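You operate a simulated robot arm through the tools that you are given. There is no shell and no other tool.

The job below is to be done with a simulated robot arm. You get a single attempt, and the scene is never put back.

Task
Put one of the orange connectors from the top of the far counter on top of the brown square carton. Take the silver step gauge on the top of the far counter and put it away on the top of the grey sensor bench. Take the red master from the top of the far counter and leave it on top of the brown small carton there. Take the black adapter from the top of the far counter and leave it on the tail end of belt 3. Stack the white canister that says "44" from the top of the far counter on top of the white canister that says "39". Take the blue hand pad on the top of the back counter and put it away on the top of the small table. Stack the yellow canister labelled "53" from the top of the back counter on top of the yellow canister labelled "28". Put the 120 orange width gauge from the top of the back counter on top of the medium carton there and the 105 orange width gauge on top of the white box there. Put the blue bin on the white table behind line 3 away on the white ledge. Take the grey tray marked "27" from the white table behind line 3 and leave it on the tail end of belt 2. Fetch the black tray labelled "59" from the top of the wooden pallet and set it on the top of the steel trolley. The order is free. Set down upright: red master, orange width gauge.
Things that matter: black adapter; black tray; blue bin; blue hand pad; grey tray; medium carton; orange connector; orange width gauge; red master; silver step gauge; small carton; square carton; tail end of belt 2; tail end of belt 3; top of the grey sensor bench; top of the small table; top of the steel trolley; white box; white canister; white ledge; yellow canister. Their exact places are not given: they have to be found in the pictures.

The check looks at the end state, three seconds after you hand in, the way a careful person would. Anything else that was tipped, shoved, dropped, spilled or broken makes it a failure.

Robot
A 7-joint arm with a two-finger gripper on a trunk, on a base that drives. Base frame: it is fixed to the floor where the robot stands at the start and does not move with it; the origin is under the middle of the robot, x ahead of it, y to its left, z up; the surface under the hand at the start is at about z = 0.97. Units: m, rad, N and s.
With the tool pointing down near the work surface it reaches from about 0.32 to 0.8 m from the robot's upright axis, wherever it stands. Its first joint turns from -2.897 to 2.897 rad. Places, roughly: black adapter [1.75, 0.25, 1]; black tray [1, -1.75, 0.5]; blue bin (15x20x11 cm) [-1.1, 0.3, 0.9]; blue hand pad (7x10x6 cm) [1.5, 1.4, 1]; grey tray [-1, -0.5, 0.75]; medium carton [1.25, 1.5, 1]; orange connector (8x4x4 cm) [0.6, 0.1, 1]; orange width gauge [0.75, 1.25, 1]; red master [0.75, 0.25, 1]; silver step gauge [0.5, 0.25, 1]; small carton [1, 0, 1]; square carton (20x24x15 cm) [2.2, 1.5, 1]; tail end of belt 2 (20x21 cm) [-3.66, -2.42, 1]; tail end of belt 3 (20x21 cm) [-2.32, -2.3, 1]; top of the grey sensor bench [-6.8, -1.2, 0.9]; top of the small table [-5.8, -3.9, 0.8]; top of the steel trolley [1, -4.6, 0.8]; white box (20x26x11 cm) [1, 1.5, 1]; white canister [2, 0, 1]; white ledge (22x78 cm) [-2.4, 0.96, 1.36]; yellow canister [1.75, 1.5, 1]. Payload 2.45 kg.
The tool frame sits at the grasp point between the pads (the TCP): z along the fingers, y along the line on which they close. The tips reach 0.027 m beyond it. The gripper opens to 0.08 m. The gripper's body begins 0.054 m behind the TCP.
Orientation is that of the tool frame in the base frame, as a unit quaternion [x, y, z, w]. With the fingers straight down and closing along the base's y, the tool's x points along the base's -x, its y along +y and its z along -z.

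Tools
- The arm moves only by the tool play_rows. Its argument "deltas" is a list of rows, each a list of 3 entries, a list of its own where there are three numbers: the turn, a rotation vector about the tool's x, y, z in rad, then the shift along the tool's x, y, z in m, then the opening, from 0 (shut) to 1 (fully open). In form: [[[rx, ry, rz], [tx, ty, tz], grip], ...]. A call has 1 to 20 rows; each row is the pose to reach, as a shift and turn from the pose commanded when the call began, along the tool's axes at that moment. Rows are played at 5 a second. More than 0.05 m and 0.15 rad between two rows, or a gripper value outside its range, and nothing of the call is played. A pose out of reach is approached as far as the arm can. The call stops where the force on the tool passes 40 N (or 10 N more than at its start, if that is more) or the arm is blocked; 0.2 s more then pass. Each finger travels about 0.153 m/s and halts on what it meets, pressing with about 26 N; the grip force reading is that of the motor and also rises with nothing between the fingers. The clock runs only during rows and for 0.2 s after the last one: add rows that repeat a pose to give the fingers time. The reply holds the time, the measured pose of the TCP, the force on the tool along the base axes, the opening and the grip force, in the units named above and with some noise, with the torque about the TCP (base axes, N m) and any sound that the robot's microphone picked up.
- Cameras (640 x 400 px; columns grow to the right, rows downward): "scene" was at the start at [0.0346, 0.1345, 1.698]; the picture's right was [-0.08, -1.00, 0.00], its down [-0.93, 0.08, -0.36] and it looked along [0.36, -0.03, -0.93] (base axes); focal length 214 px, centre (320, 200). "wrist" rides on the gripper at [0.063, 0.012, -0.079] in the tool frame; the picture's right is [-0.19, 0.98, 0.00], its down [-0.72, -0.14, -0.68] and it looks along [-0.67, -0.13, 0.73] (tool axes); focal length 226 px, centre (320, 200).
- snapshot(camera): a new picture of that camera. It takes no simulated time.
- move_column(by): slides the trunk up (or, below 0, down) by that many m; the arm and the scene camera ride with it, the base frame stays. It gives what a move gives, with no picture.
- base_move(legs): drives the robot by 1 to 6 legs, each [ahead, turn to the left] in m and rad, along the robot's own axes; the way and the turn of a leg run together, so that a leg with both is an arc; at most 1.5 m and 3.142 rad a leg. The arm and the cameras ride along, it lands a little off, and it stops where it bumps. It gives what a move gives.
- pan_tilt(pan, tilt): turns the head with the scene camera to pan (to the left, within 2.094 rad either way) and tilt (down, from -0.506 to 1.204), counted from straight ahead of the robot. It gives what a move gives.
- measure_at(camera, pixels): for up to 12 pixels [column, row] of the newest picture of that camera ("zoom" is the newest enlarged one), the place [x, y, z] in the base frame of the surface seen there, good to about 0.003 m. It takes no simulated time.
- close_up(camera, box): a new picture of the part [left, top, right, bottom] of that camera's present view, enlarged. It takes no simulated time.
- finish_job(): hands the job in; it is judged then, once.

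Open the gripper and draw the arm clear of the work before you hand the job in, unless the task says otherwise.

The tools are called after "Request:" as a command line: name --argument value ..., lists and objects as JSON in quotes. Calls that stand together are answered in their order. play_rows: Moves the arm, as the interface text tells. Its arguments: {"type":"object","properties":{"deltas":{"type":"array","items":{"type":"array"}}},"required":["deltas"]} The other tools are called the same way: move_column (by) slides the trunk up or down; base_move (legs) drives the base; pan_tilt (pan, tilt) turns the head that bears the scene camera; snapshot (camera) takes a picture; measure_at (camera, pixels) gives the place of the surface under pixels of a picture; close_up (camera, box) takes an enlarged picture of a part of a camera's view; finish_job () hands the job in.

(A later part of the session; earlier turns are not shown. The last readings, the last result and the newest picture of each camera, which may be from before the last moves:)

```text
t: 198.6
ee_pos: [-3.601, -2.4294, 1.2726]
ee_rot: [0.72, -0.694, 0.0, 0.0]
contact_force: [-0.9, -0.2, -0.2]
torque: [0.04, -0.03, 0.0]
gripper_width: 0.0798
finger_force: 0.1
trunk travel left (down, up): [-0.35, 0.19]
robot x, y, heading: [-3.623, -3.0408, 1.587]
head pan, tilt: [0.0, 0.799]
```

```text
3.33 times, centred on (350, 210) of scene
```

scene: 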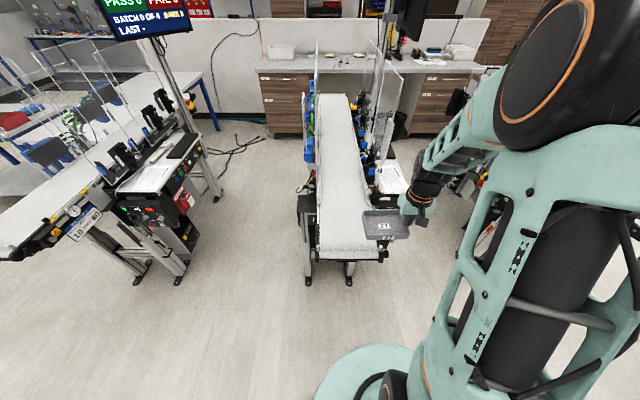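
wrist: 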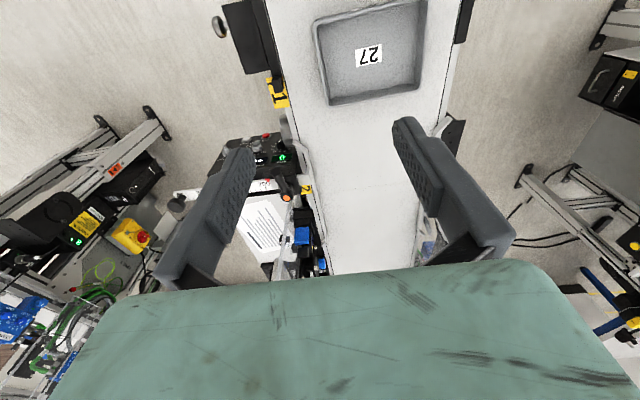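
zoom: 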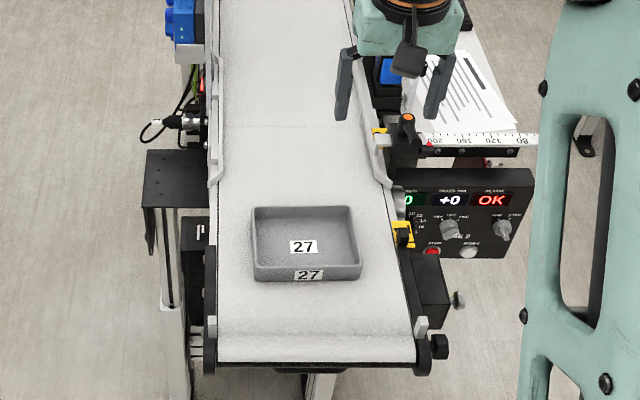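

Tray 27 is set on belt 2's tail. While here I look west toward the small table and sensor bench for later routes.

Request:
pan_tilt --pan 1.5 --tilt 0.35

Request:
snapshot --camera "scene"

Request:
close_up --camera "scene" --box '[160, 100, 480, 300]'

Request:
pan_tilt --pan 0.7 --tilt 0.3

Request:
snapshot --camera "scene"

```text
t: 200.2
ee_pos: [-3.6015, -2.4278, 1.2706]
ee_rot: [0.72, -0.693, -0.001, -0.001]
contact_force: [0.6, -0.3, 0.6]
torque: [0.0, -0.02, -0.01]
gripper_width: 0.0797
finger_force: 0.0
trunk travel left (down, up): [-0.35, 0.19]
robot x, y, heading: [-3.6224, -3.0348, 1.585]
head pan, tilt: [1.499, 0.351]
```

```text
taken
```

scene: 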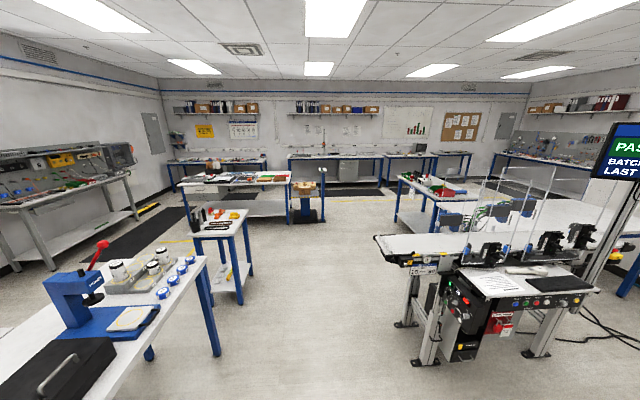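

```text
2.00 times, centred on (320, 200) of scene
```

zoom: 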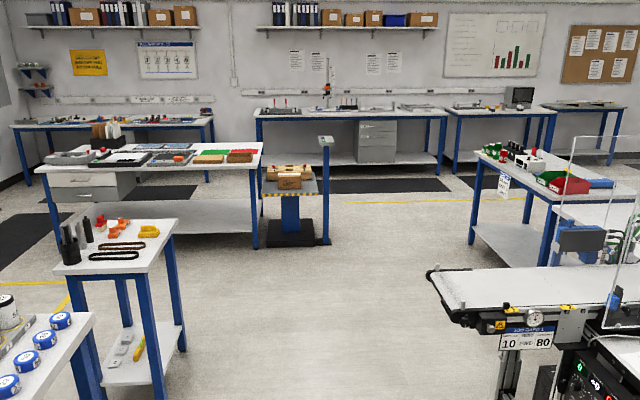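

```text
t: 201.3
ee_pos: [-3.6004, -2.428, 1.2719]
ee_rot: [0.719, -0.695, 0.0, 0.0]
contact_force: [0.9, 0.0, -0.8]
torque: [-0.01, 0.01, -0.02]
gripper_width: 0.0796
finger_force: 0.1
trunk travel left (down, up): [-0.35, 0.19]
robot x, y, heading: [-3.6254, -3.039, 1.588]
head pan, tilt: [0.7, 0.3]
```

```text
taken
```

scene: 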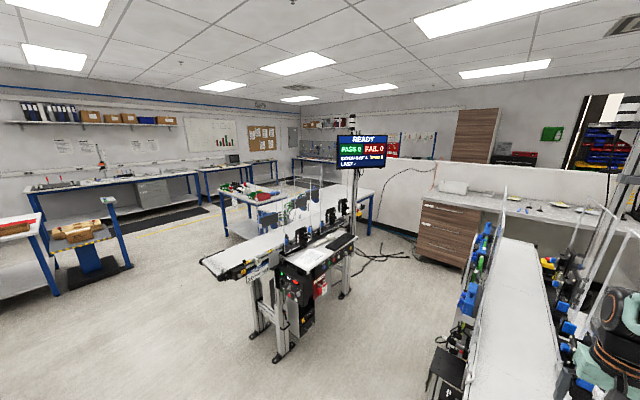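

I pan back to measure the small table and benches.

Request:
pan_tilt --pan 1.5 --tilt 0.35

Request:
snapshot --camera "scene"

Request:
measure_at --camera "scene" --pixels '[[215, 235], [195, 225], [243, 214], [240, 300], [250, 272], [215, 355], [395, 220], [430, 185], [465, 190], [400, 178], [375, 237], [408, 325]]'

Request:
close_up --camera "scene" --box '[380, 140, 540, 240]'

Request:
close_up --camera "scene" --box '[170, 150, 330, 250]'

```text
t: 202.4
ee_pos: [-3.6011, -2.4289, 1.2703]
ee_rot: [0.72, -0.694, -0.001, 0.0]
contact_force: [-0.3, -0.2, 0.1]
torque: [0.0, 0.02, -0.01]
gripper_width: 0.08
finger_force: 0.0
trunk travel left (down, up): [-0.35, 0.19]
robot x, y, heading: [-3.6201, -3.0355, 1.586]
head pan, tilt: [1.499, 0.351]
```

```text
taken
```

scene: 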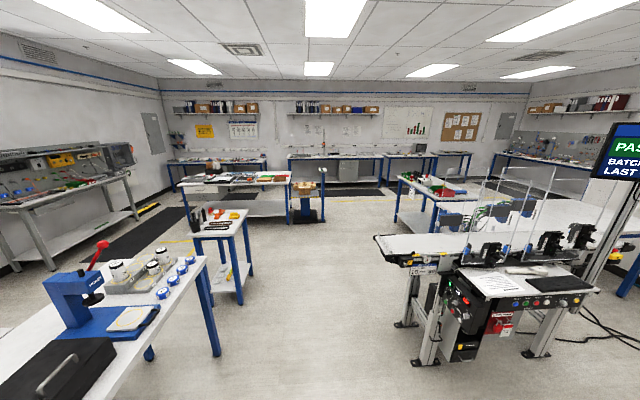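

```text
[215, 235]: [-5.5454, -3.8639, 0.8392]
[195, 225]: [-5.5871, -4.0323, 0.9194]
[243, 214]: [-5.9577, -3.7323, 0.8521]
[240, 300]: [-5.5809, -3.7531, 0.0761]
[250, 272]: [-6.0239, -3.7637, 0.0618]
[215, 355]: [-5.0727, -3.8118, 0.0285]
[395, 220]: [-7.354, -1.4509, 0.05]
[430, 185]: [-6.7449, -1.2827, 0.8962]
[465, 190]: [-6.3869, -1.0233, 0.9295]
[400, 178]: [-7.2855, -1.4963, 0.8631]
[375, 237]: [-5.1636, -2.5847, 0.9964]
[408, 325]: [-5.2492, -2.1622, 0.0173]
```

```text
4.00 times, centred on (460, 190) of scene
```

zoom: 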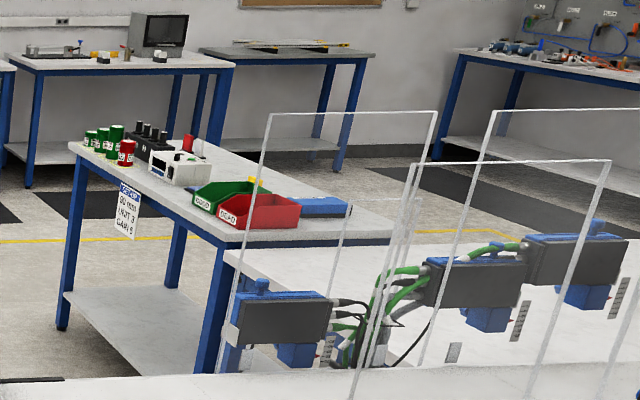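

```text
4.00 times, centred on (250, 200) of scene
```

zoom: 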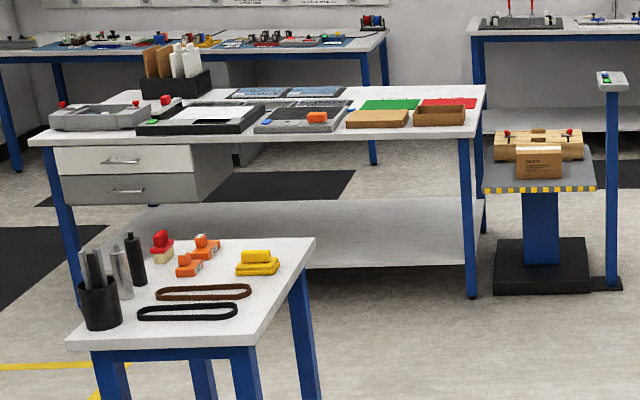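

Small table top z≈0.84 near (−5.8,−3.9), and the sensor bench near (−6.8,−1.25) z≈0.86. Next I go for the black tray on the pallet: retract the hand, drive back through the gap and up to the pallet's north side.

Request:
play_rows --deltas '[[[0, 0, 0], [0.04, 0, 0], 1], [[0, 0, 0], [0.08, 0, 0], 1], [[0, 0, 0], [0.12, 0, 0], 1]]'

Request:
base_move --legs '[[0, -1.546], [0.72, 0], [0, 0.247], [1.2, 0], [1.1, 0]]'

```text
t: 203.2
ee_pos: [-3.5979, -2.55, 1.2708]
ee_rot: [0.72, -0.694, 0.0, -0.001]
contact_force: [-0.5, 0.0, -0.1]
torque: [0.02, 0.02, 0.02]
gripper_width: 0.0801
finger_force: 0.0
trunk travel left (down, up): [-0.35, 0.19]
robot x, y, heading: [-3.6216, -3.0402, 1.587]
head pan, tilt: [1.499, 0.351]
```

```text
t: 222.8
ee_pos: [-0.2247, -2.2188, 1.2703]
ee_rot: [-0.162, 0.987, -0.001, -0.001]
contact_force: [-0.2, 0.6, 0.5]
torque: [-0.02, 0.0, -0.02]
gripper_width: 0.0802
finger_force: 0.1
trunk travel left (down, up): [-0.35, 0.19]
robot x, y, heading: [-0.7008, -2.3327, 0.302]
head pan, tilt: [1.499, 0.351]
```

I'm at (−0.70,−2.33). I look toward the trolley region (right-ahead) for the later route.

Request:
pan_tilt --pan -0.9 --tilt 0.4

Request:
snapshot --camera "scene"

Request:
measure_at --camera "scene" --pixels '[[320, 200], [100, 200], [120, 240], [320, 250], [250, 200], [200, 220], [380, 250], [280, 180], [240, 170], [60, 250], [420, 220], [300, 330]]'

```text
t: 225.0
ee_pos: [-0.2242, -2.2177, 1.2716]
ee_rot: [-0.162, 0.987, 0.0, 0.001]
contact_force: [0.3, -0.5, 0.2]
torque: [-0.02, -0.01, 0.01]
gripper_width: 0.0802
finger_force: 0.0
trunk travel left (down, up): [-0.35, 0.19]
robot x, y, heading: [-0.7038, -2.3336, 0.301]
head pan, tilt: [-0.901, 0.4]
```

```text
taken
```

scene: 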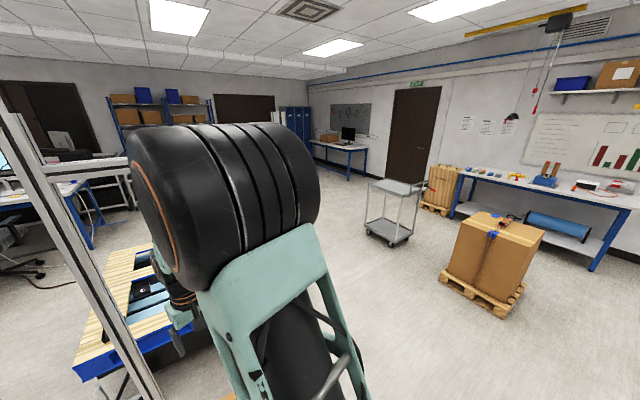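

```text
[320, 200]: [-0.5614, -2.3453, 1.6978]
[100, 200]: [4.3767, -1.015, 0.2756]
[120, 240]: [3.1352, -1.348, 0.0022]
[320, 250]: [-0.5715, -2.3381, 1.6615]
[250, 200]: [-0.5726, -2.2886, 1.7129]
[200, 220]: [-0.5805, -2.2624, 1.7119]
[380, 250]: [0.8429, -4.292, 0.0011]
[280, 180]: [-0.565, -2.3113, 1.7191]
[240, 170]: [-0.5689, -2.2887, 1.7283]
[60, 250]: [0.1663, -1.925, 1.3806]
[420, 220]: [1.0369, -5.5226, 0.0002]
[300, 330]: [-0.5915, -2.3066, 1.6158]
```

Trolley at ~[395,205] and a carton pallet at ~[490,260]. I measure their corners, then go on to the pallet.

Request:
measure_at --camera "scene" --pixels '[[370, 184], [408, 195], [420, 184], [395, 180], [368, 232], [395, 243], [441, 280], [498, 316], [523, 285], [394, 188], [460, 206], [428, 210]]'

Request:
close_up --camera "scene" --box '[340, 150, 460, 260]'

Request:
base_move --legs '[[0, 0.97], [1.2, 0], [0, -1.12], [1.2, 0], [0, -1.72]]'

```text
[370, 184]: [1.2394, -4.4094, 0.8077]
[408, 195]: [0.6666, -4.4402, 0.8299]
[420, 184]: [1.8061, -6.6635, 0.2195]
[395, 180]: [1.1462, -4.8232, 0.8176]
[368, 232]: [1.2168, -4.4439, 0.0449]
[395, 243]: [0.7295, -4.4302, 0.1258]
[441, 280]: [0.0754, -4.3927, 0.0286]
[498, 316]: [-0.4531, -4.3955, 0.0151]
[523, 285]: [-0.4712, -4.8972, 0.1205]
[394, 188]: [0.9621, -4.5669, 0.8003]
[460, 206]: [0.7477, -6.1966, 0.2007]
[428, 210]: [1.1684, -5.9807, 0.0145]
```

```text
3.64 times, centred on (400, 205) of scene
```

zoom: 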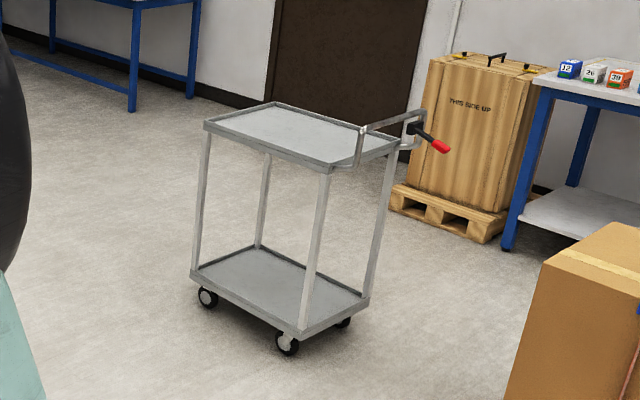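

```text
t: 246.5
ee_pos: [0.8156, -1.4728, 1.2712]
ee_rot: [0.691, 0.723, 0.0, 0.0]
contact_force: [-1.1, -0.3, -0.7]
torque: [-0.01, 0.0, 0.0]
gripper_width: 0.0801
finger_force: 0.1
trunk travel left (down, up): [-0.35, 0.19]
robot x, y, heading: [0.8336, -0.9836, -1.547]
head pan, tilt: [-0.901, 0.4]
```

Trolley top spans about x 0.70–1.24, y −4.41…−4.85, z≈0.80, handle on its west side. Now at the pallet: I look down at the trays.

Request:
pan_tilt --pan 0.1 --tilt 0.8

Request:
snapshot --camera "scene"

Request:
snapshot --camera "wrist"

```text
t: 247.7
ee_pos: [0.8169, -1.4742, 1.2711]
ee_rot: [0.69, 0.724, 0.0, 0.0]
contact_force: [0.3, -0.2, -0.6]
torque: [0.01, 0.0, -0.01]
gripper_width: 0.0802
finger_force: 0.1
trunk travel left (down, up): [-0.35, 0.19]
robot x, y, heading: [0.8374, -0.9832, -1.545]
head pan, tilt: [0.099, 0.799]
```

```text
taken
```

scene: 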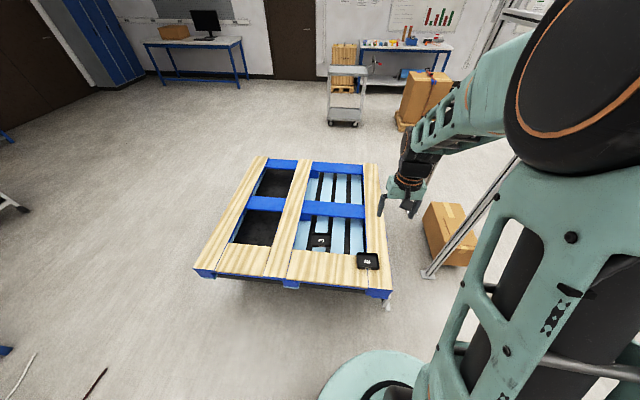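

```text
taken
```

wrist: 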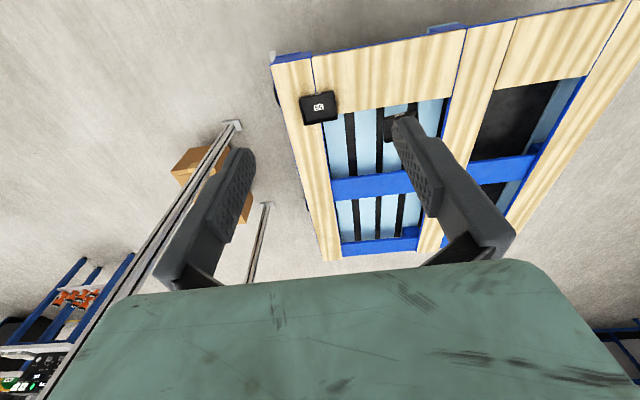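

The trays are at wrist ~[318,106] and partially hidden at [395,120]. I enlarge both to read labels.

Request:
close_up --camera "wrist" --box '[290, 80, 420, 160]'

Request:
close_up --camera "scene" --box '[290, 210, 400, 290]'

```text
4.92 times, centred on (355, 120) of wrist
```

zoom: 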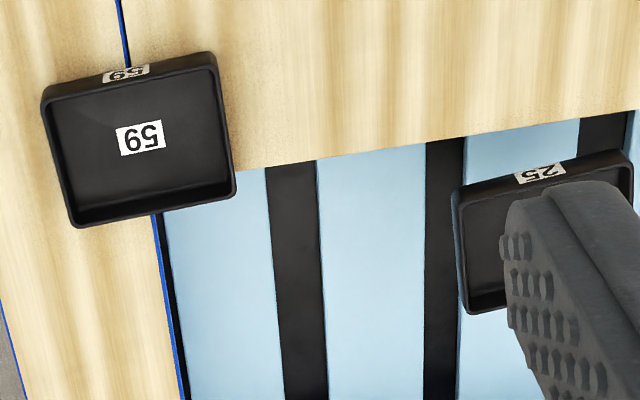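

```text
5.00 times, centred on (345, 250) of scene
```

zoom: 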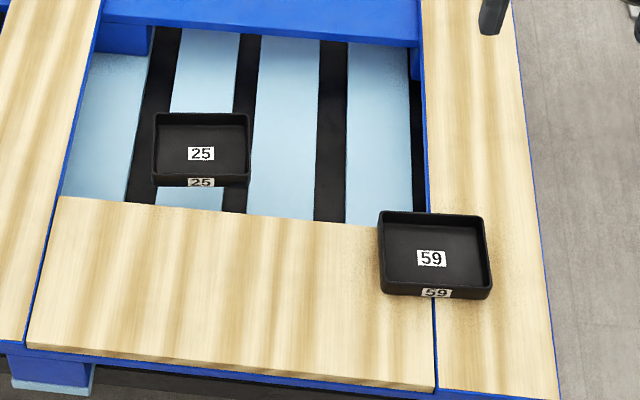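

Tray 59 is the one at ~[367,261] on the deck boards. I measure its rim and the deck.

Request:
measure_at --camera "zoom" --pixels '[[382, 214], [483, 217], [489, 288], [383, 283], [435, 287], [432, 258], [434, 214], [381, 250], [487, 250], [340, 260], [520, 300], [430, 320]]'

```text
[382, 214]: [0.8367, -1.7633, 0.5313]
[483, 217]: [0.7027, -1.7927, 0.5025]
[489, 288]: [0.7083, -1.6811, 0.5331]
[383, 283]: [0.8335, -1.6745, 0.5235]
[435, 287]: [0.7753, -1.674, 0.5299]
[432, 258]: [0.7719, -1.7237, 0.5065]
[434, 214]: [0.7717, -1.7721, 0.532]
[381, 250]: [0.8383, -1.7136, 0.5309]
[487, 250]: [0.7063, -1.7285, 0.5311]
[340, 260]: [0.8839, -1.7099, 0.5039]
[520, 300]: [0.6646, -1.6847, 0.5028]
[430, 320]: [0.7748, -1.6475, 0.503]
```

Tray 59: x 0.706–0.838, y −1.772…−1.675, rim z 0.532. I drive 6 cm closer, lower the trunk fully, and look with the wrist camera.

Request:
base_move --legs '[[0.06, 0]]'

Request:
move_column --by -0.35

Request:
snapshot --camera "wrist"

```text
t: 248.7
ee_pos: [0.8177, -1.53, 1.2707]
ee_rot: [0.69, 0.723, 0.0, 0.0]
contact_force: [-0.3, 0.6, -0.7]
torque: [-0.02, 0.03, 0.01]
gripper_width: 0.0801
finger_force: 0.0
trunk travel left (down, up): [-0.35, 0.19]
robot x, y, heading: [0.8373, -1.0397, -1.55]
head pan, tilt: [0.099, 0.799]
```

```text
t: 252.1
ee_pos: [0.8178, -1.5291, 0.9224]
ee_rot: [0.69, 0.723, -0.001, 0.0]
contact_force: [-0.2, -0.7, 0.5]
torque: [-0.01, -0.02, -0.04]
gripper_width: 0.0801
finger_force: 0.1
trunk travel left (down, up): [0.0, 0.54]
robot x, y, heading: [0.839, -1.0427, -1.549]
head pan, tilt: [0.099, 0.799]
```

```text
taken
```

wrist: 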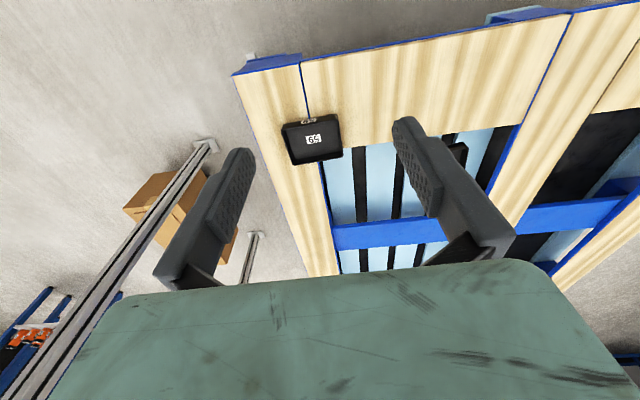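

I move over the tray's wall at (0.836,−1.722) and lower to z≈0.67.

Request:
play_rows --deltas '[[[0, 0, 0], [-0.039, 0.002, 0.01], 1], [[0, 0, 0], [-0.078, 0.004, 0.02], 1], [[0, 0, 0], [-0.117, 0.006, 0.03], 1], [[0, 0, 0], [-0.156, 0.008, 0.04], 1], [[0, 0, 0], [-0.1937, 0.0087, 0.05], 1], [[0, 0, 0], [-0.1937, 0.0087, 0.09], 1], [[0, 0, 0], [-0.1937, 0.0087, 0.13], 1], [[0, 0, 0], [-0.1937, 0.0087, 0.17], 1], [[0, 0, 0], [-0.1937, 0.0087, 0.21], 1], [[0, 0, 0], [-0.1937, 0.0087, 0.25], 1], [[0, 0, 0], [-0.1937, 0.0087, 0.25], 1]]'

Request:
snapshot --camera "wrist"

```text
t: 254.5
ee_pos: [0.8357, -1.7251, 0.6705]
ee_rot: [0.691, 0.723, -0.001, 0.0]
contact_force: [0.6, 0.2, -0.2]
torque: [0.02, 0.02, -0.02]
gripper_width: 0.0799
finger_force: 0.0
trunk travel left (down, up): [0.0, 0.54]
robot x, y, heading: [0.8377, -1.0402, -1.55]
head pan, tilt: [0.099, 0.799]
```

```text
taken
```

wrist: 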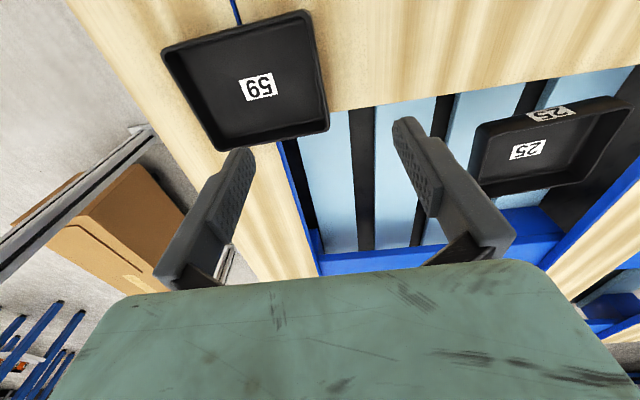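

The right wall of tray 59 in the picture runs from ~[311,18] to [326,128]. I measure its rim.

Request:
measure_at --camera "wrist" --pixels '[[312, 40], [317, 70], [321, 95], [325, 120], [318, 95], [314, 95], [305, 90], [260, 85], [335, 90], [240, 140], [165, 60], [480, 160]]'

Request:
close_up --camera "wrist" --box '[240, 20, 400, 150]'

```text
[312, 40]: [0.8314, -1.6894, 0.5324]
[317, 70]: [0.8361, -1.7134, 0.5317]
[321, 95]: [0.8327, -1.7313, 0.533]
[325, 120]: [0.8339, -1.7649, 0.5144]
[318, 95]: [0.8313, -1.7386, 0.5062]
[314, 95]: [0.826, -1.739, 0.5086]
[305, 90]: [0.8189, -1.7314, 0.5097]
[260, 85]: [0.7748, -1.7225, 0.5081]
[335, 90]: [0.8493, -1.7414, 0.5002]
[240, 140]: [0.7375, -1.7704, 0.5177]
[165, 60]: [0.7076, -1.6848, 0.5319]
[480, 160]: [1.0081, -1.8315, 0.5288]
```

```text
3.08 times, centred on (320, 85) of wrist
```

zoom: 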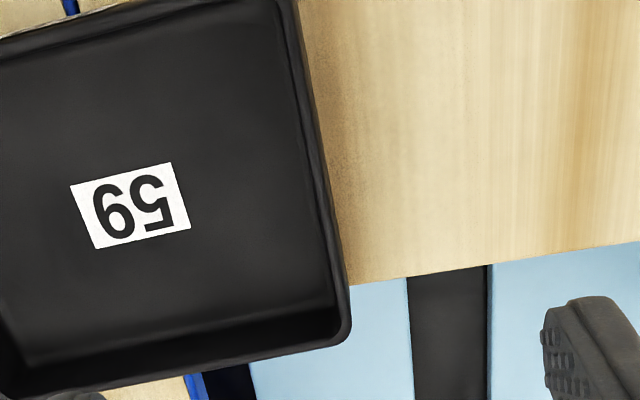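

Rim centre x≈0.834. I descend to TCP z≈0.541 and pinch the wall.

Request:
play_rows --deltas '[[[0, 0, 0], [0, -0.0015, 0.04], 1], [[0, 0, 0], [0, -0.0015, 0.08], 1], [[0, 0, 0], [0, -0.0015, 0.11], 0.7], [[0, 0, 0], [0, -0.0015, 0.13], 0.5], [[0, 0, 0], [0, -0.0015, 0.13], 0.3], [[0, 0, 0], [0, -0.0015, 0.13], 0], [[0, 0, 0], [0, -0.0015, 0.13], 0], [[0, 0, 0], [0, -0.0015, 0.13], 0]]'

Request:
snapshot --camera "wrist"

```text
t: 256.3
ee_pos: [0.8343, -1.7248, 0.5394]
ee_rot: [0.69, 0.723, 0.0, 0.001]
contact_force: [0.2, -0.4, 0.3]
torque: [-0.02, -0.02, -0.02]
gripper_width: 0.0058
finger_force: 26.1
trunk travel left (down, up): [0.0, 0.54]
robot x, y, heading: [0.8373, -1.0402, -1.548]
head pan, tilt: [0.099, 0.799]
```

```text
taken
```

wrist: 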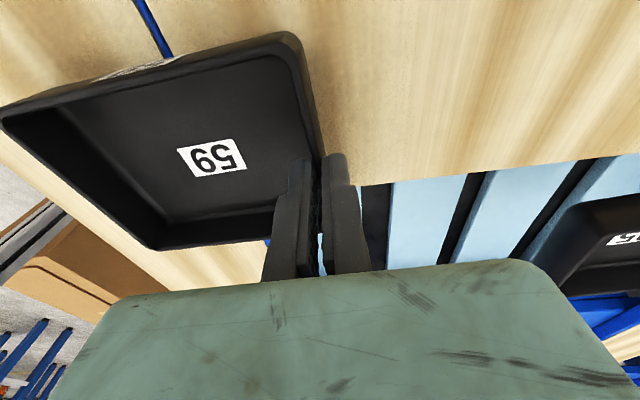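

Gripped (5.8 mm). I lift, pull back, and raise the trunk again for travel.

Request:
play_rows --deltas '[[[0, 0, 0], [0, 0, -0.02], 0], [[0, 0, 0], [0, 0, -0.05], 0], [[0, 0, 0], [0, 0, -0.09], 0], [[0, 0, 0], [0, 0, -0.13], 0], [[0, 0, 0], [0, 0, -0.17], 0], [[0, 0, 0], [0, 0, -0.21], 0], [[0, 0, 0], [0, 0, -0.25], 0], [[0, 0, 0], [0, 0, -0.29], 0], [[0, 0, 0], [0.04, 0, -0.33], 0], [[0, 0, 0], [0.08, 0, -0.36], 0], [[0, 0, 0], [0.12, 0, -0.36], 0], [[0, 0, 0], [0.16, 0, -0.36], 0], [[0, 0, 0], [0.2, 0, -0.36], 0], [[0, 0, 0], [0.2, 0, -0.36], 0]]'

Request:
move_column --by 0.35

Request:
snapshot --camera "wrist"

```text
refused: row 9 steps farther than a row can; nothing moved
```

```text
t: 259.8
ee_pos: [0.8339, -1.724, 0.8884]
ee_rot: [0.691, 0.723, 0.0, -0.001]
contact_force: [1.0, -0.5, -1.2]
torque: [-0.02, -0.02, -0.04]
gripper_width: 0.006
finger_force: 26.1
trunk travel left (down, up): [-0.35, 0.19]
robot x, y, heading: [0.8346, -1.0393, -1.545]
head pan, tilt: [0.099, 0.799]
```

```text
taken
```

wrist: 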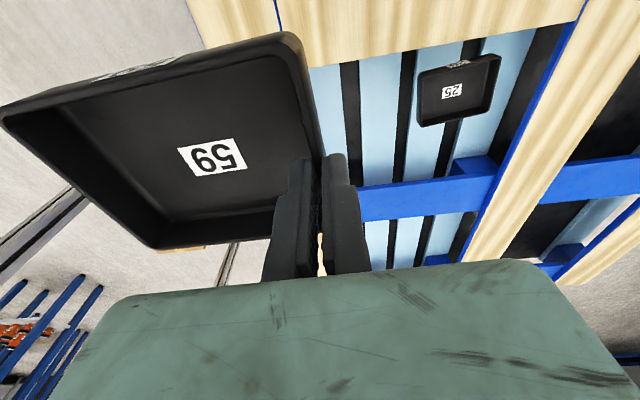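

The rows were refused but the trunk lift raised the tray straight up cleanly to z 0.888. Now I raise the hand and pull it back.

Request:
play_rows --deltas '[[[0, 0, 0], [0, 0, -0.04], 0], [[0, 0, 0], [0, 0, -0.08], 0], [[0, 0, 0], [0, 0, -0.12], 0], [[0, 0, 0], [0, 0, -0.16], 0], [[0, 0, 0], [0.04, 0, -0.18], 0], [[0, 0, 0], [0.08, 0, -0.2], 0], [[0, 0, 0], [0.12, 0, -0.22], 0], [[0, 0, 0], [0.16, 0, -0.24], 0], [[0, 0, 0], [0.2, 0, -0.26], 0], [[0, 0, 0], [0.2, 0, -0.26], 0]]'

```text
t: 261.9
ee_pos: [0.8251, -1.5257, 1.1498]
ee_rot: [0.691, 0.723, 0.0, -0.001]
contact_force: [-1.1, -0.4, -0.1]
torque: [-0.01, -0.06, 0.0]
gripper_width: 0.006
finger_force: 25.6
trunk travel left (down, up): [-0.35, 0.19]
robot x, y, heading: [0.84, -1.0372, -1.55]
head pan, tilt: [0.099, 0.799]
```

Now the route west around the posts to the steel trolley: west along y≈−1.1, south along x≈−0.45, then southeast to (0.95,−3.7).

Request:
base_move --legs '[[0, -1.5], [1.245, 0], [0, 1.42], [1.0, 0], [0.75, 0], [0, 1.113]]'

```text
t: 286.9
ee_pos: [-0.1117, -3.1811, 1.1507]
ee_rot: [0.253, 0.967, 0.0, 0.001]
contact_force: [0.1, 0.8, -1.6]
torque: [0.07, -0.03, 0.0]
gripper_width: 0.0059
finger_force: 26.3
trunk travel left (down, up): [-0.35, 0.19]
robot x, y, heading: [-0.5138, -2.9145, -0.532]
head pan, tilt: [0.099, 0.799]
```

At (−0.51,−2.91). I continue to (0.97,−3.72) and turn south to face the trolley.

Request:
base_move --legs '[[0, 0.035], [0.9, 0], [0.789, 0], [0, -1.074]]'

Request:
pan_tilt --pan 0.0 --tilt 0.85

Request:
snapshot --camera "scene"

```text
t: 298.6
ee_pos: [0.9457, -4.1939, 1.151]
ee_rot: [0.696, 0.718, -0.001, 0.0]
contact_force: [-0.3, -0.5, -0.9]
torque: [0.0, -0.05, -0.01]
gripper_width: 0.0059
finger_force: 25.8
trunk travel left (down, up): [-0.35, 0.19]
robot x, y, heading: [0.9652, -3.7125, -1.558]
head pan, tilt: [0.099, 0.799]
```

```text
t: 299.3
ee_pos: [0.945, -4.1943, 1.1518]
ee_rot: [0.696, 0.718, 0.0, 0.0]
contact_force: [0.0, 0.1, -1.1]
torque: [0.01, -0.07, 0.04]
gripper_width: 0.0059
finger_force: 25.9
trunk travel left (down, up): [-0.35, 0.19]
robot x, y, heading: [0.9644, -3.7093, -1.562]
head pan, tilt: [0.0, 0.85]
```

```text
taken
```

scene: 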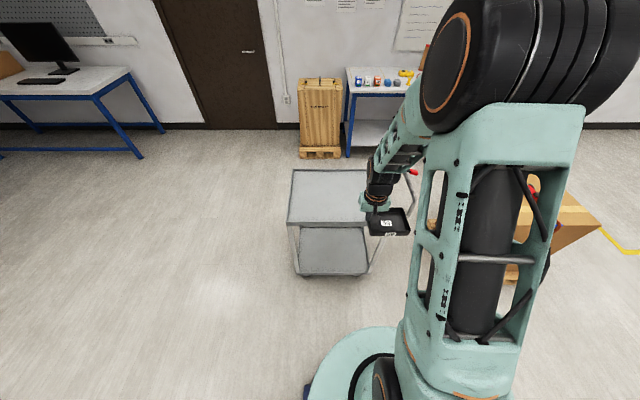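

The trolley top is at ~[290–370,170–225]. I measure its top plate and rims.

Request:
measure_at --camera "scene" --pixels '[[290, 220], [293, 172], [330, 200], [330, 221], [362, 173], [300, 215], [355, 215], [295, 272], [365, 270], [330, 172], [305, 180], [400, 190]]'

Request:
close_up --camera "scene" --box '[270, 150, 430, 290]'

```text
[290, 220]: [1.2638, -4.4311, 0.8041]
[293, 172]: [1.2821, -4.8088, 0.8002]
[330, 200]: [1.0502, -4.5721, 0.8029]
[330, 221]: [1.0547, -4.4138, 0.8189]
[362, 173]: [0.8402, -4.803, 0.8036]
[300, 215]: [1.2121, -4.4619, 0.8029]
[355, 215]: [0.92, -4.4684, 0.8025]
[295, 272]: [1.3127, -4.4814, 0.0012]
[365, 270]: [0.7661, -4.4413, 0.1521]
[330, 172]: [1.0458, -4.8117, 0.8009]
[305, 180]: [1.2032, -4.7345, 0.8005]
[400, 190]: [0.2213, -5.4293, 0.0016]
```

```text
2.86 times, centred on (350, 220) of scene
```

zoom: 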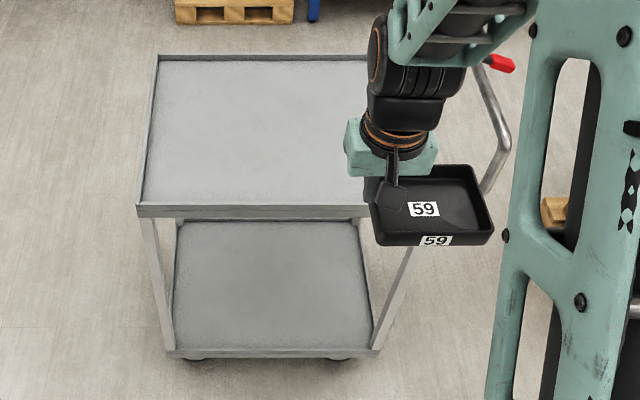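

Trolley top: x 0.69–1.28, y −4.42…−4.83, z≈0.802 with a 17 mm rim. I advance 0.22 m carefully.

Request:
base_move --legs '[[0.2, 0]]'

```text
t: 300.9
ee_pos: [0.9452, -4.3923, 1.1501]
ee_rot: [0.696, 0.718, 0.001, 0.0]
contact_force: [-0.7, -1.6, -0.8]
torque: [0.02, -0.08, 0.0]
gripper_width: 0.0062
finger_force: 26.4
trunk travel left (down, up): [-0.35, 0.19]
robot x, y, heading: [0.9643, -3.9079, -1.566]
head pan, tilt: [0.0, 0.85]
```

I move the tray over the trolley's middle and lower to z≈0.86.

Request:
play_rows --deltas '[[[0, 0, 0], [-0.035, 0.018, 0], 0], [[0, 0, 0], [-0.07, 0.036, 0], 0], [[0, 0, 0], [-0.105, 0.054, 0], 0], [[0, 0, 0], [-0.14, 0.072, 0], 0], [[0, 0, 0], [-0.175, 0.09, 0], 0], [[0, 0, 0], [-0.211, 0.1085, 0], 0], [[0, 0, 0], [-0.211, 0.1085, 0.045], 0], [[0, 0, 0], [-0.211, 0.1085, 0.09], 0], [[0, 0, 0], [-0.211, 0.1085, 0.135], 0], [[0, 0, 0], [-0.211, 0.1085, 0.18], 0], [[0, 0, 0], [-0.211, 0.1085, 0.225], 0], [[0, 0, 0], [-0.211, 0.1085, 0.265], 0], [[0, 0, 0], [-0.211, 0.1085, 0.29], 0], [[0, 0, 0], [-0.211, 0.1085, 0.29], 0]]'

Request:
close_up --camera "scene" --box '[250, 150, 430, 290]'

Request:
snapshot --camera "wrist"

```text
t: 303.9
ee_pos: [1.0613, -4.5983, 0.8608]
ee_rot: [0.696, 0.718, 0.001, -0.001]
contact_force: [-0.9, 0.0, -0.6]
torque: [-0.01, -0.03, 0.0]
gripper_width: 0.0059
finger_force: 25.7
trunk travel left (down, up): [-0.35, 0.19]
robot x, y, heading: [0.9659, -3.9074, -1.564]
head pan, tilt: [0.0, 0.85]
```

```text
2.86 times, centred on (340, 220) of scene
```

zoom: 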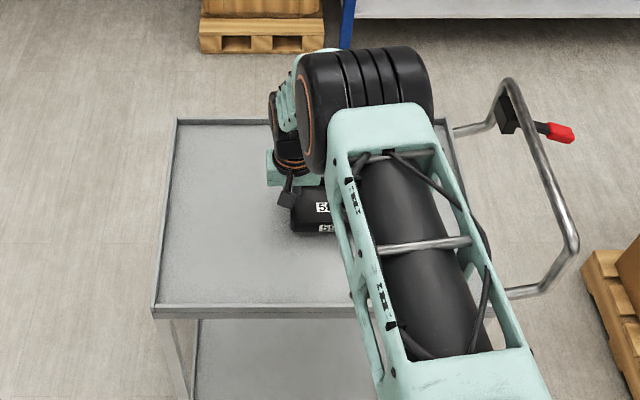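

```text
taken
```

wrist: 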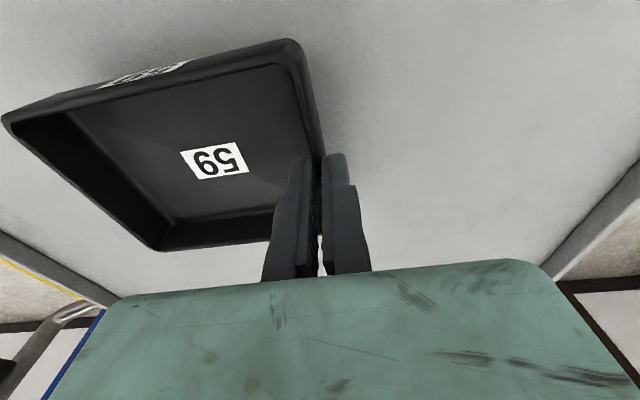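

The tray is over the trolley top. I lower to contact (~22 mm).

Request:
play_rows --deltas '[[[0, 0, 0], [0, 0, 0.01], 0], [[0, 0, 0], [0, 0, 0.017], 0], [[0, 0, 0], [0, 0, 0.021], 0], [[0, 0, 0], [0, 0, 0.0225], 0], [[0, 0, 0], [0, 0, 0.0225], 0]]'

```text
t: 305.1
ee_pos: [1.0599, -4.599, 0.838]
ee_rot: [0.695, 0.719, 0.001, -0.001]
contact_force: [0.3, -0.3, -0.4]
torque: [-0.05, 0.0, 0.05]
gripper_width: 0.0062
finger_force: 25.9
trunk travel left (down, up): [-0.35, 0.19]
robot x, y, heading: [0.9658, -3.9063, -1.562]
head pan, tilt: [0.0, 0.85]
```

One more 1.5 mm to be sure of contact, then open and lift away.

Request:
play_rows --deltas '[[[0, 0, 0], [0, 0, 0.001], 0], [[0, 0, 0], [0, 0, 0.0015], 0], [[0, 0, 0], [0, 0, 0.0015], 0.2], [[0, 0, 0], [0, 0, 0.0015], 0.4], [[0, 0, 0], [0, 0, 0.0015], 0.4], [[0, 0, 0], [0, 0, -0.03], 0.4], [[0, 0, 0], [0, 0, -0.07], 0.4], [[0, 0, 0], [0, 0, -0.11], 0.6], [[0, 0, 0], [0, 0, -0.15], 1], [[0, 0, 0], [0, 0, -0.19], 1], [[0, 0, 0], [0, 0, -0.23], 1], [[0, 0, 0], [0, 0, -0.27], 1], [[0, 0, 0], [0, 0, -0.31], 1], [[0, 0, 0], [0, 0, -0.35], 1], [[0, 0, 0], [0.04, -0.02, -0.38], 1], [[0, 0, 0], [0.08, -0.04, -0.4], 1], [[0, 0, 0], [0.12, -0.05, -0.42], 1], [[0, 0, 0], [0.16, -0.05, -0.42], 1]]'

Request:
snapshot --camera "scene"

Request:
snapshot --camera "wrist"

```text
refused: row 15 steps farther than a row can; nothing moved
```

```text
taken
```

scene: 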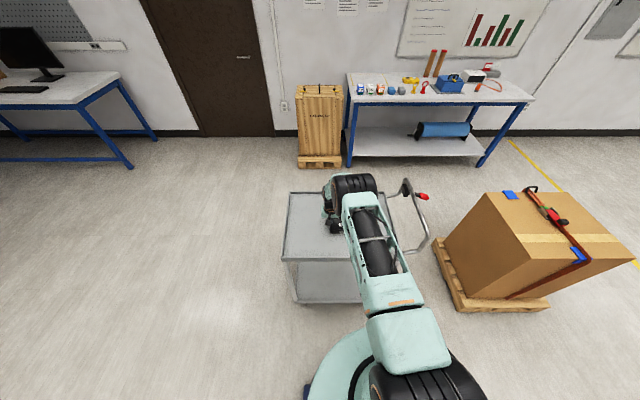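

```text
taken
```

wrist: 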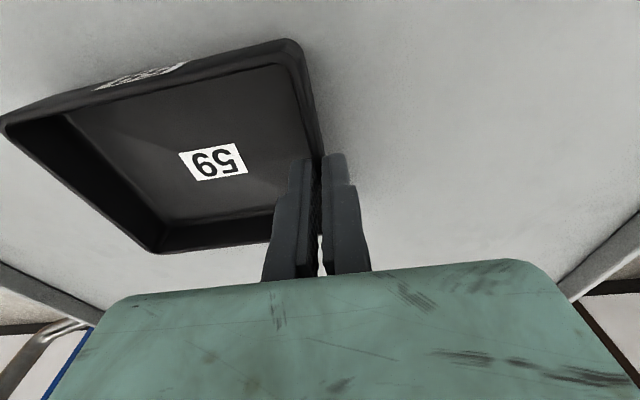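

A diagonal step was too long; I resend with shorter steps.

Request:
play_rows --deltas '[[[0, 0, 0], [0, 0, 0.001], 0], [[0, 0, 0], [0, 0, 0.0015], 0], [[0, 0, 0], [0, 0, 0.0015], 0.2], [[0, 0, 0], [0, 0, 0.0015], 0.4], [[0, 0, 0], [0, 0, 0.0015], 0.4], [[0, 0, 0], [0, 0, -0.03], 0.4], [[0, 0, 0], [0, 0, -0.07], 0.4], [[0, 0, 0], [0, 0, -0.11], 0.6], [[0, 0, 0], [0, 0, -0.15], 1], [[0, 0, 0], [0, 0, -0.19], 1], [[0, 0, 0], [0, 0, -0.23], 1], [[0, 0, 0], [0, 0, -0.27], 1], [[0, 0, 0], [0, 0, -0.31], 1], [[0, 0, 0], [0, 0, -0.35], 1], [[0, 0, 0], [0.03, -0.02, -0.37], 1], [[0, 0, 0], [0.06, -0.04, -0.39], 1], [[0, 0, 0], [0.09, -0.05, -0.41], 1], [[0, 0, 0], [0.13, -0.06, -0.42], 1], [[0, 0, 0], [0.17, -0.07, -0.42], 1]]'

Request:
snapshot --camera "scene"

Request:
snapshot --camera "wrist"

```text
t: 309.1
ee_pos: [0.9851, -4.4293, 1.259]
ee_rot: [0.697, 0.717, 0.0, -0.001]
contact_force: [-0.7, -0.3, 0.3]
torque: [-0.04, -0.03, -0.01]
gripper_width: 0.0801
finger_force: 0.0
trunk travel left (down, up): [-0.35, 0.19]
robot x, y, heading: [0.9653, -3.9094, -1.564]
head pan, tilt: [0.0, 0.85]
```

```text
taken
```

scene: 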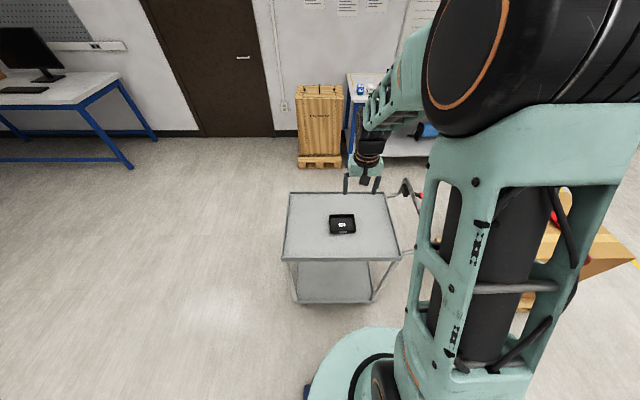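

```text
taken
```

wrist: 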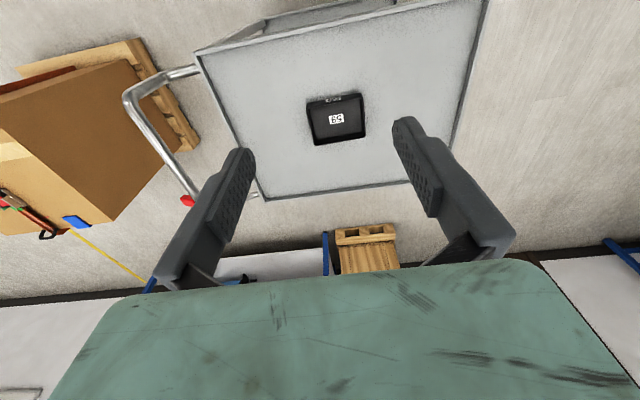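

Tray 59 sits on the trolley. Next the blue bin: I back off, then drive via (−0.5,−2.9) north to the white table's bin at about (−0.42,0.25), facing west.

Request:
base_move --legs '[[-0.25, 0], [0, -2.056], [0.85, 0], [0.8, 0], [0, -1.139]]'

```text
t: 326.8
ee_pos: [-0.4874, -2.3826, 1.2576]
ee_rot: [-0.698, 0.716, 0.001, 0.0]
contact_force: [-1.0, 0.1, -0.3]
torque: [0.03, 0.02, 0.01]
gripper_width: 0.08
finger_force: 0.1
trunk travel left (down, up): [-0.35, 0.19]
robot x, y, heading: [-0.4918, -2.9057, 1.523]
head pan, tilt: [0.0, 0.85]
```

Now straight north to y≈0.25 and turn to face the table.

Request:
base_move --legs '[[0, 0.025], [1.1, 0], [1.1, 0], [0.95, 0], [0, 1.594]]'

Request:
pan_tilt --pan 0.0 --tilt 0.7

Request:
snapshot --camera "scene"

Request:
snapshot --camera "wrist"

```text
t: 346.6
ee_pos: [-0.9493, 0.2495, 1.2594]
ee_rot: [1.0, 0.004, -0.001, 0.0]
contact_force: [0.3, 0.7, -0.8]
torque: [-0.02, -0.03, 0.0]
gripper_width: 0.08
finger_force: 0.2
trunk travel left (down, up): [-0.35, 0.19]
robot x, y, heading: [-0.4274, 0.2581, 3.124]
head pan, tilt: [0.0, 0.85]
```

```text
t: 347.3
ee_pos: [-0.9486, 0.2494, 1.2592]
ee_rot: [1.0, 0.004, 0.001, 0.0]
contact_force: [0.6, -0.4, -0.4]
torque: [-0.02, 0.0, -0.01]
gripper_width: 0.08
finger_force: 0.0
trunk travel left (down, up): [-0.35, 0.19]
robot x, y, heading: [-0.4252, 0.2588, 3.127]
head pan, tilt: [0.0, 0.7]
```

```text
taken
```

scene: 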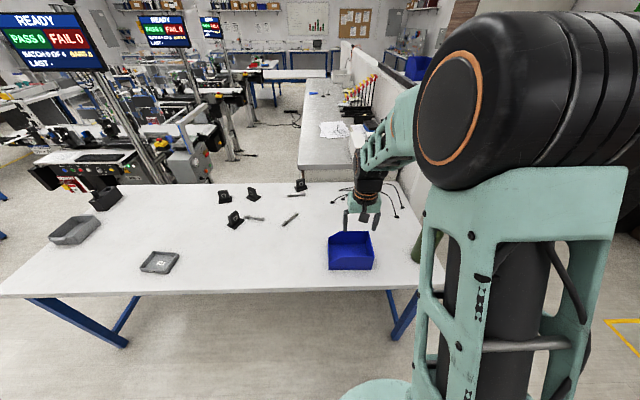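

```text
taken
```

wrist: 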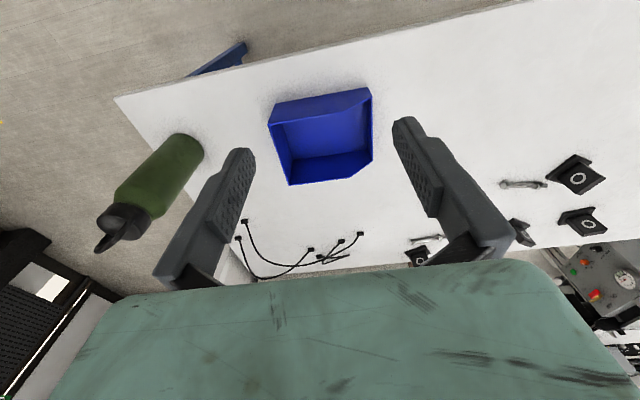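

The bin is at wrist ~[322,137]. I look at the ledge area to the right-ahead (another blue bin on a partition at ~[418,66]).

Request:
pan_tilt --pan -0.3 --tilt 0.3

Request:
snapshot --camera "scene"

Request:
close_up --camera "scene" --box '[180, 110, 380, 235]'

```text
t: 348.2
ee_pos: [-0.9491, 0.248, 1.2597]
ee_rot: [1.0, 0.004, 0.0, -0.001]
contact_force: [-0.4, 0.1, 0.2]
torque: [0.01, 0.01, 0.0]
gripper_width: 0.08
finger_force: 0.0
trunk travel left (down, up): [-0.35, 0.19]
robot x, y, heading: [-0.425, 0.262, 3.131]
head pan, tilt: [-0.3, 0.3]
```

```text
taken
```

scene: 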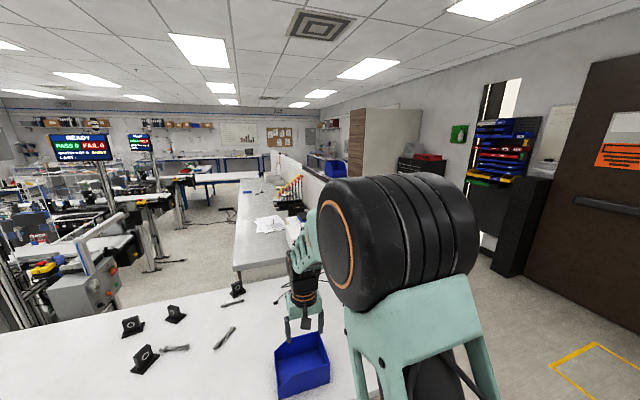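

```text
3.20 times, centred on (280, 172) of scene
```

zoom: 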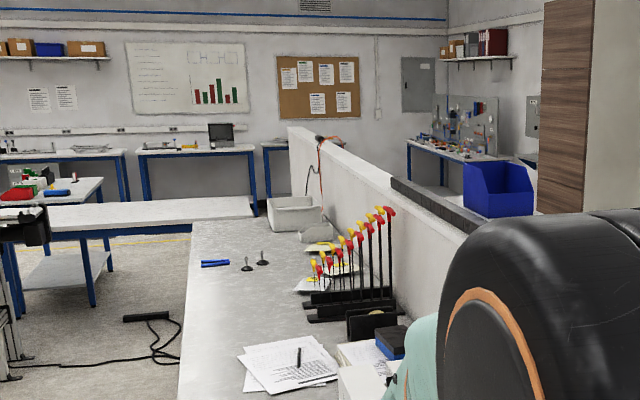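

I measure partition top, the dark strip and the other bin in the zoomed view.

Request:
measure_at --camera "zoom" --pixels '[[330, 150], [395, 195], [430, 225], [440, 195], [500, 165], [500, 210], [470, 235], [200, 300], [230, 370], [345, 395], [320, 330], [260, 300]]'

Request:
pan_tilt --pan -1.0 --tilt 0.4

Request:
snapshot --camera "scene"

```text
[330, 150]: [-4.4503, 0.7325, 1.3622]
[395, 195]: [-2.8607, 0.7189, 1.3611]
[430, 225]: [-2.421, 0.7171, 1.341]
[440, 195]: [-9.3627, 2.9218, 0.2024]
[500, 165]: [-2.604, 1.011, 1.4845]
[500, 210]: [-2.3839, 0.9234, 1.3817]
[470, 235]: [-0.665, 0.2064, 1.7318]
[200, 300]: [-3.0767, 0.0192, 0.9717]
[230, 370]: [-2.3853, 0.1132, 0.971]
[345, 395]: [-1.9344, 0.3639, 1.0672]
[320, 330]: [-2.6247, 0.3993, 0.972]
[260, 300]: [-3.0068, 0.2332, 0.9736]
```

```text
t: 349.3
ee_pos: [-0.9484, 0.2504, 1.2583]
ee_rot: [1.0, 0.004, 0.0, 0.0]
contact_force: [-0.7, 0.7, 0.2]
torque: [0.0, 0.02, -0.01]
gripper_width: 0.08
finger_force: 0.0
trunk travel left (down, up): [-0.35, 0.19]
robot x, y, heading: [-0.4271, 0.2565, 3.127]
head pan, tilt: [-1.0, 0.4]
```

```text
taken
```

scene: 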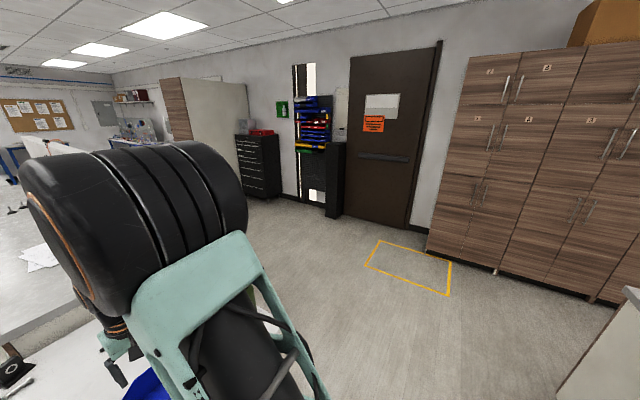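

The ledge is behind the partition at y≈0.85–1.07 and already bears a blue bin near x≈−2.5; the north corridor is free floor. Now I measure the bin on the table in the wrist view.

Request:
close_up --camera "wrist" --box '[240, 70, 400, 200]'

Request:
measure_at --camera "zoom" --pixels '[[115, 215], [135, 140], [510, 75], [530, 160], [190, 450], [525, 370], [320, 200], [320, 320], [130, 175], [520, 110], [160, 340], [530, 280]]'

```text
3.08 times, centred on (320, 135) of wrist
```

zoom: 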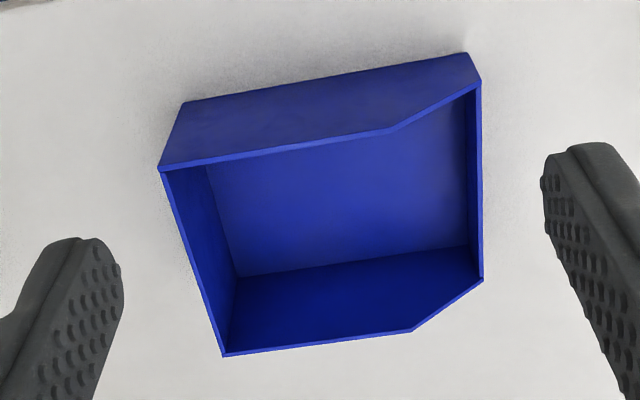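

```text
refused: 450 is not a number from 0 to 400
```

Request:
measure_at --camera "zoom" --pixels '[[160, 168], [185, 105], [470, 55], [480, 85], [225, 352], [480, 278], [340, 220], [395, 130], [410, 328], [190, 250], [300, 346], [270, 152]]'

```text
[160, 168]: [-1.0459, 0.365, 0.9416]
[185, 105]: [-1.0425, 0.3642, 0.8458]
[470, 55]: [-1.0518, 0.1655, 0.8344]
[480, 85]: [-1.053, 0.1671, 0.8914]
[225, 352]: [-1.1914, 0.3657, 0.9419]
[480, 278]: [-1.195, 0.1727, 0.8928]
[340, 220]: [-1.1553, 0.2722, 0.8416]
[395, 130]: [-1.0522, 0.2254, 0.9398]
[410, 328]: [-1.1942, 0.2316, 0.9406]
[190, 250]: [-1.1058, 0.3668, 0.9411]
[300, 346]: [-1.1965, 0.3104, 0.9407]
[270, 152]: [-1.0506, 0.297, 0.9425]
```

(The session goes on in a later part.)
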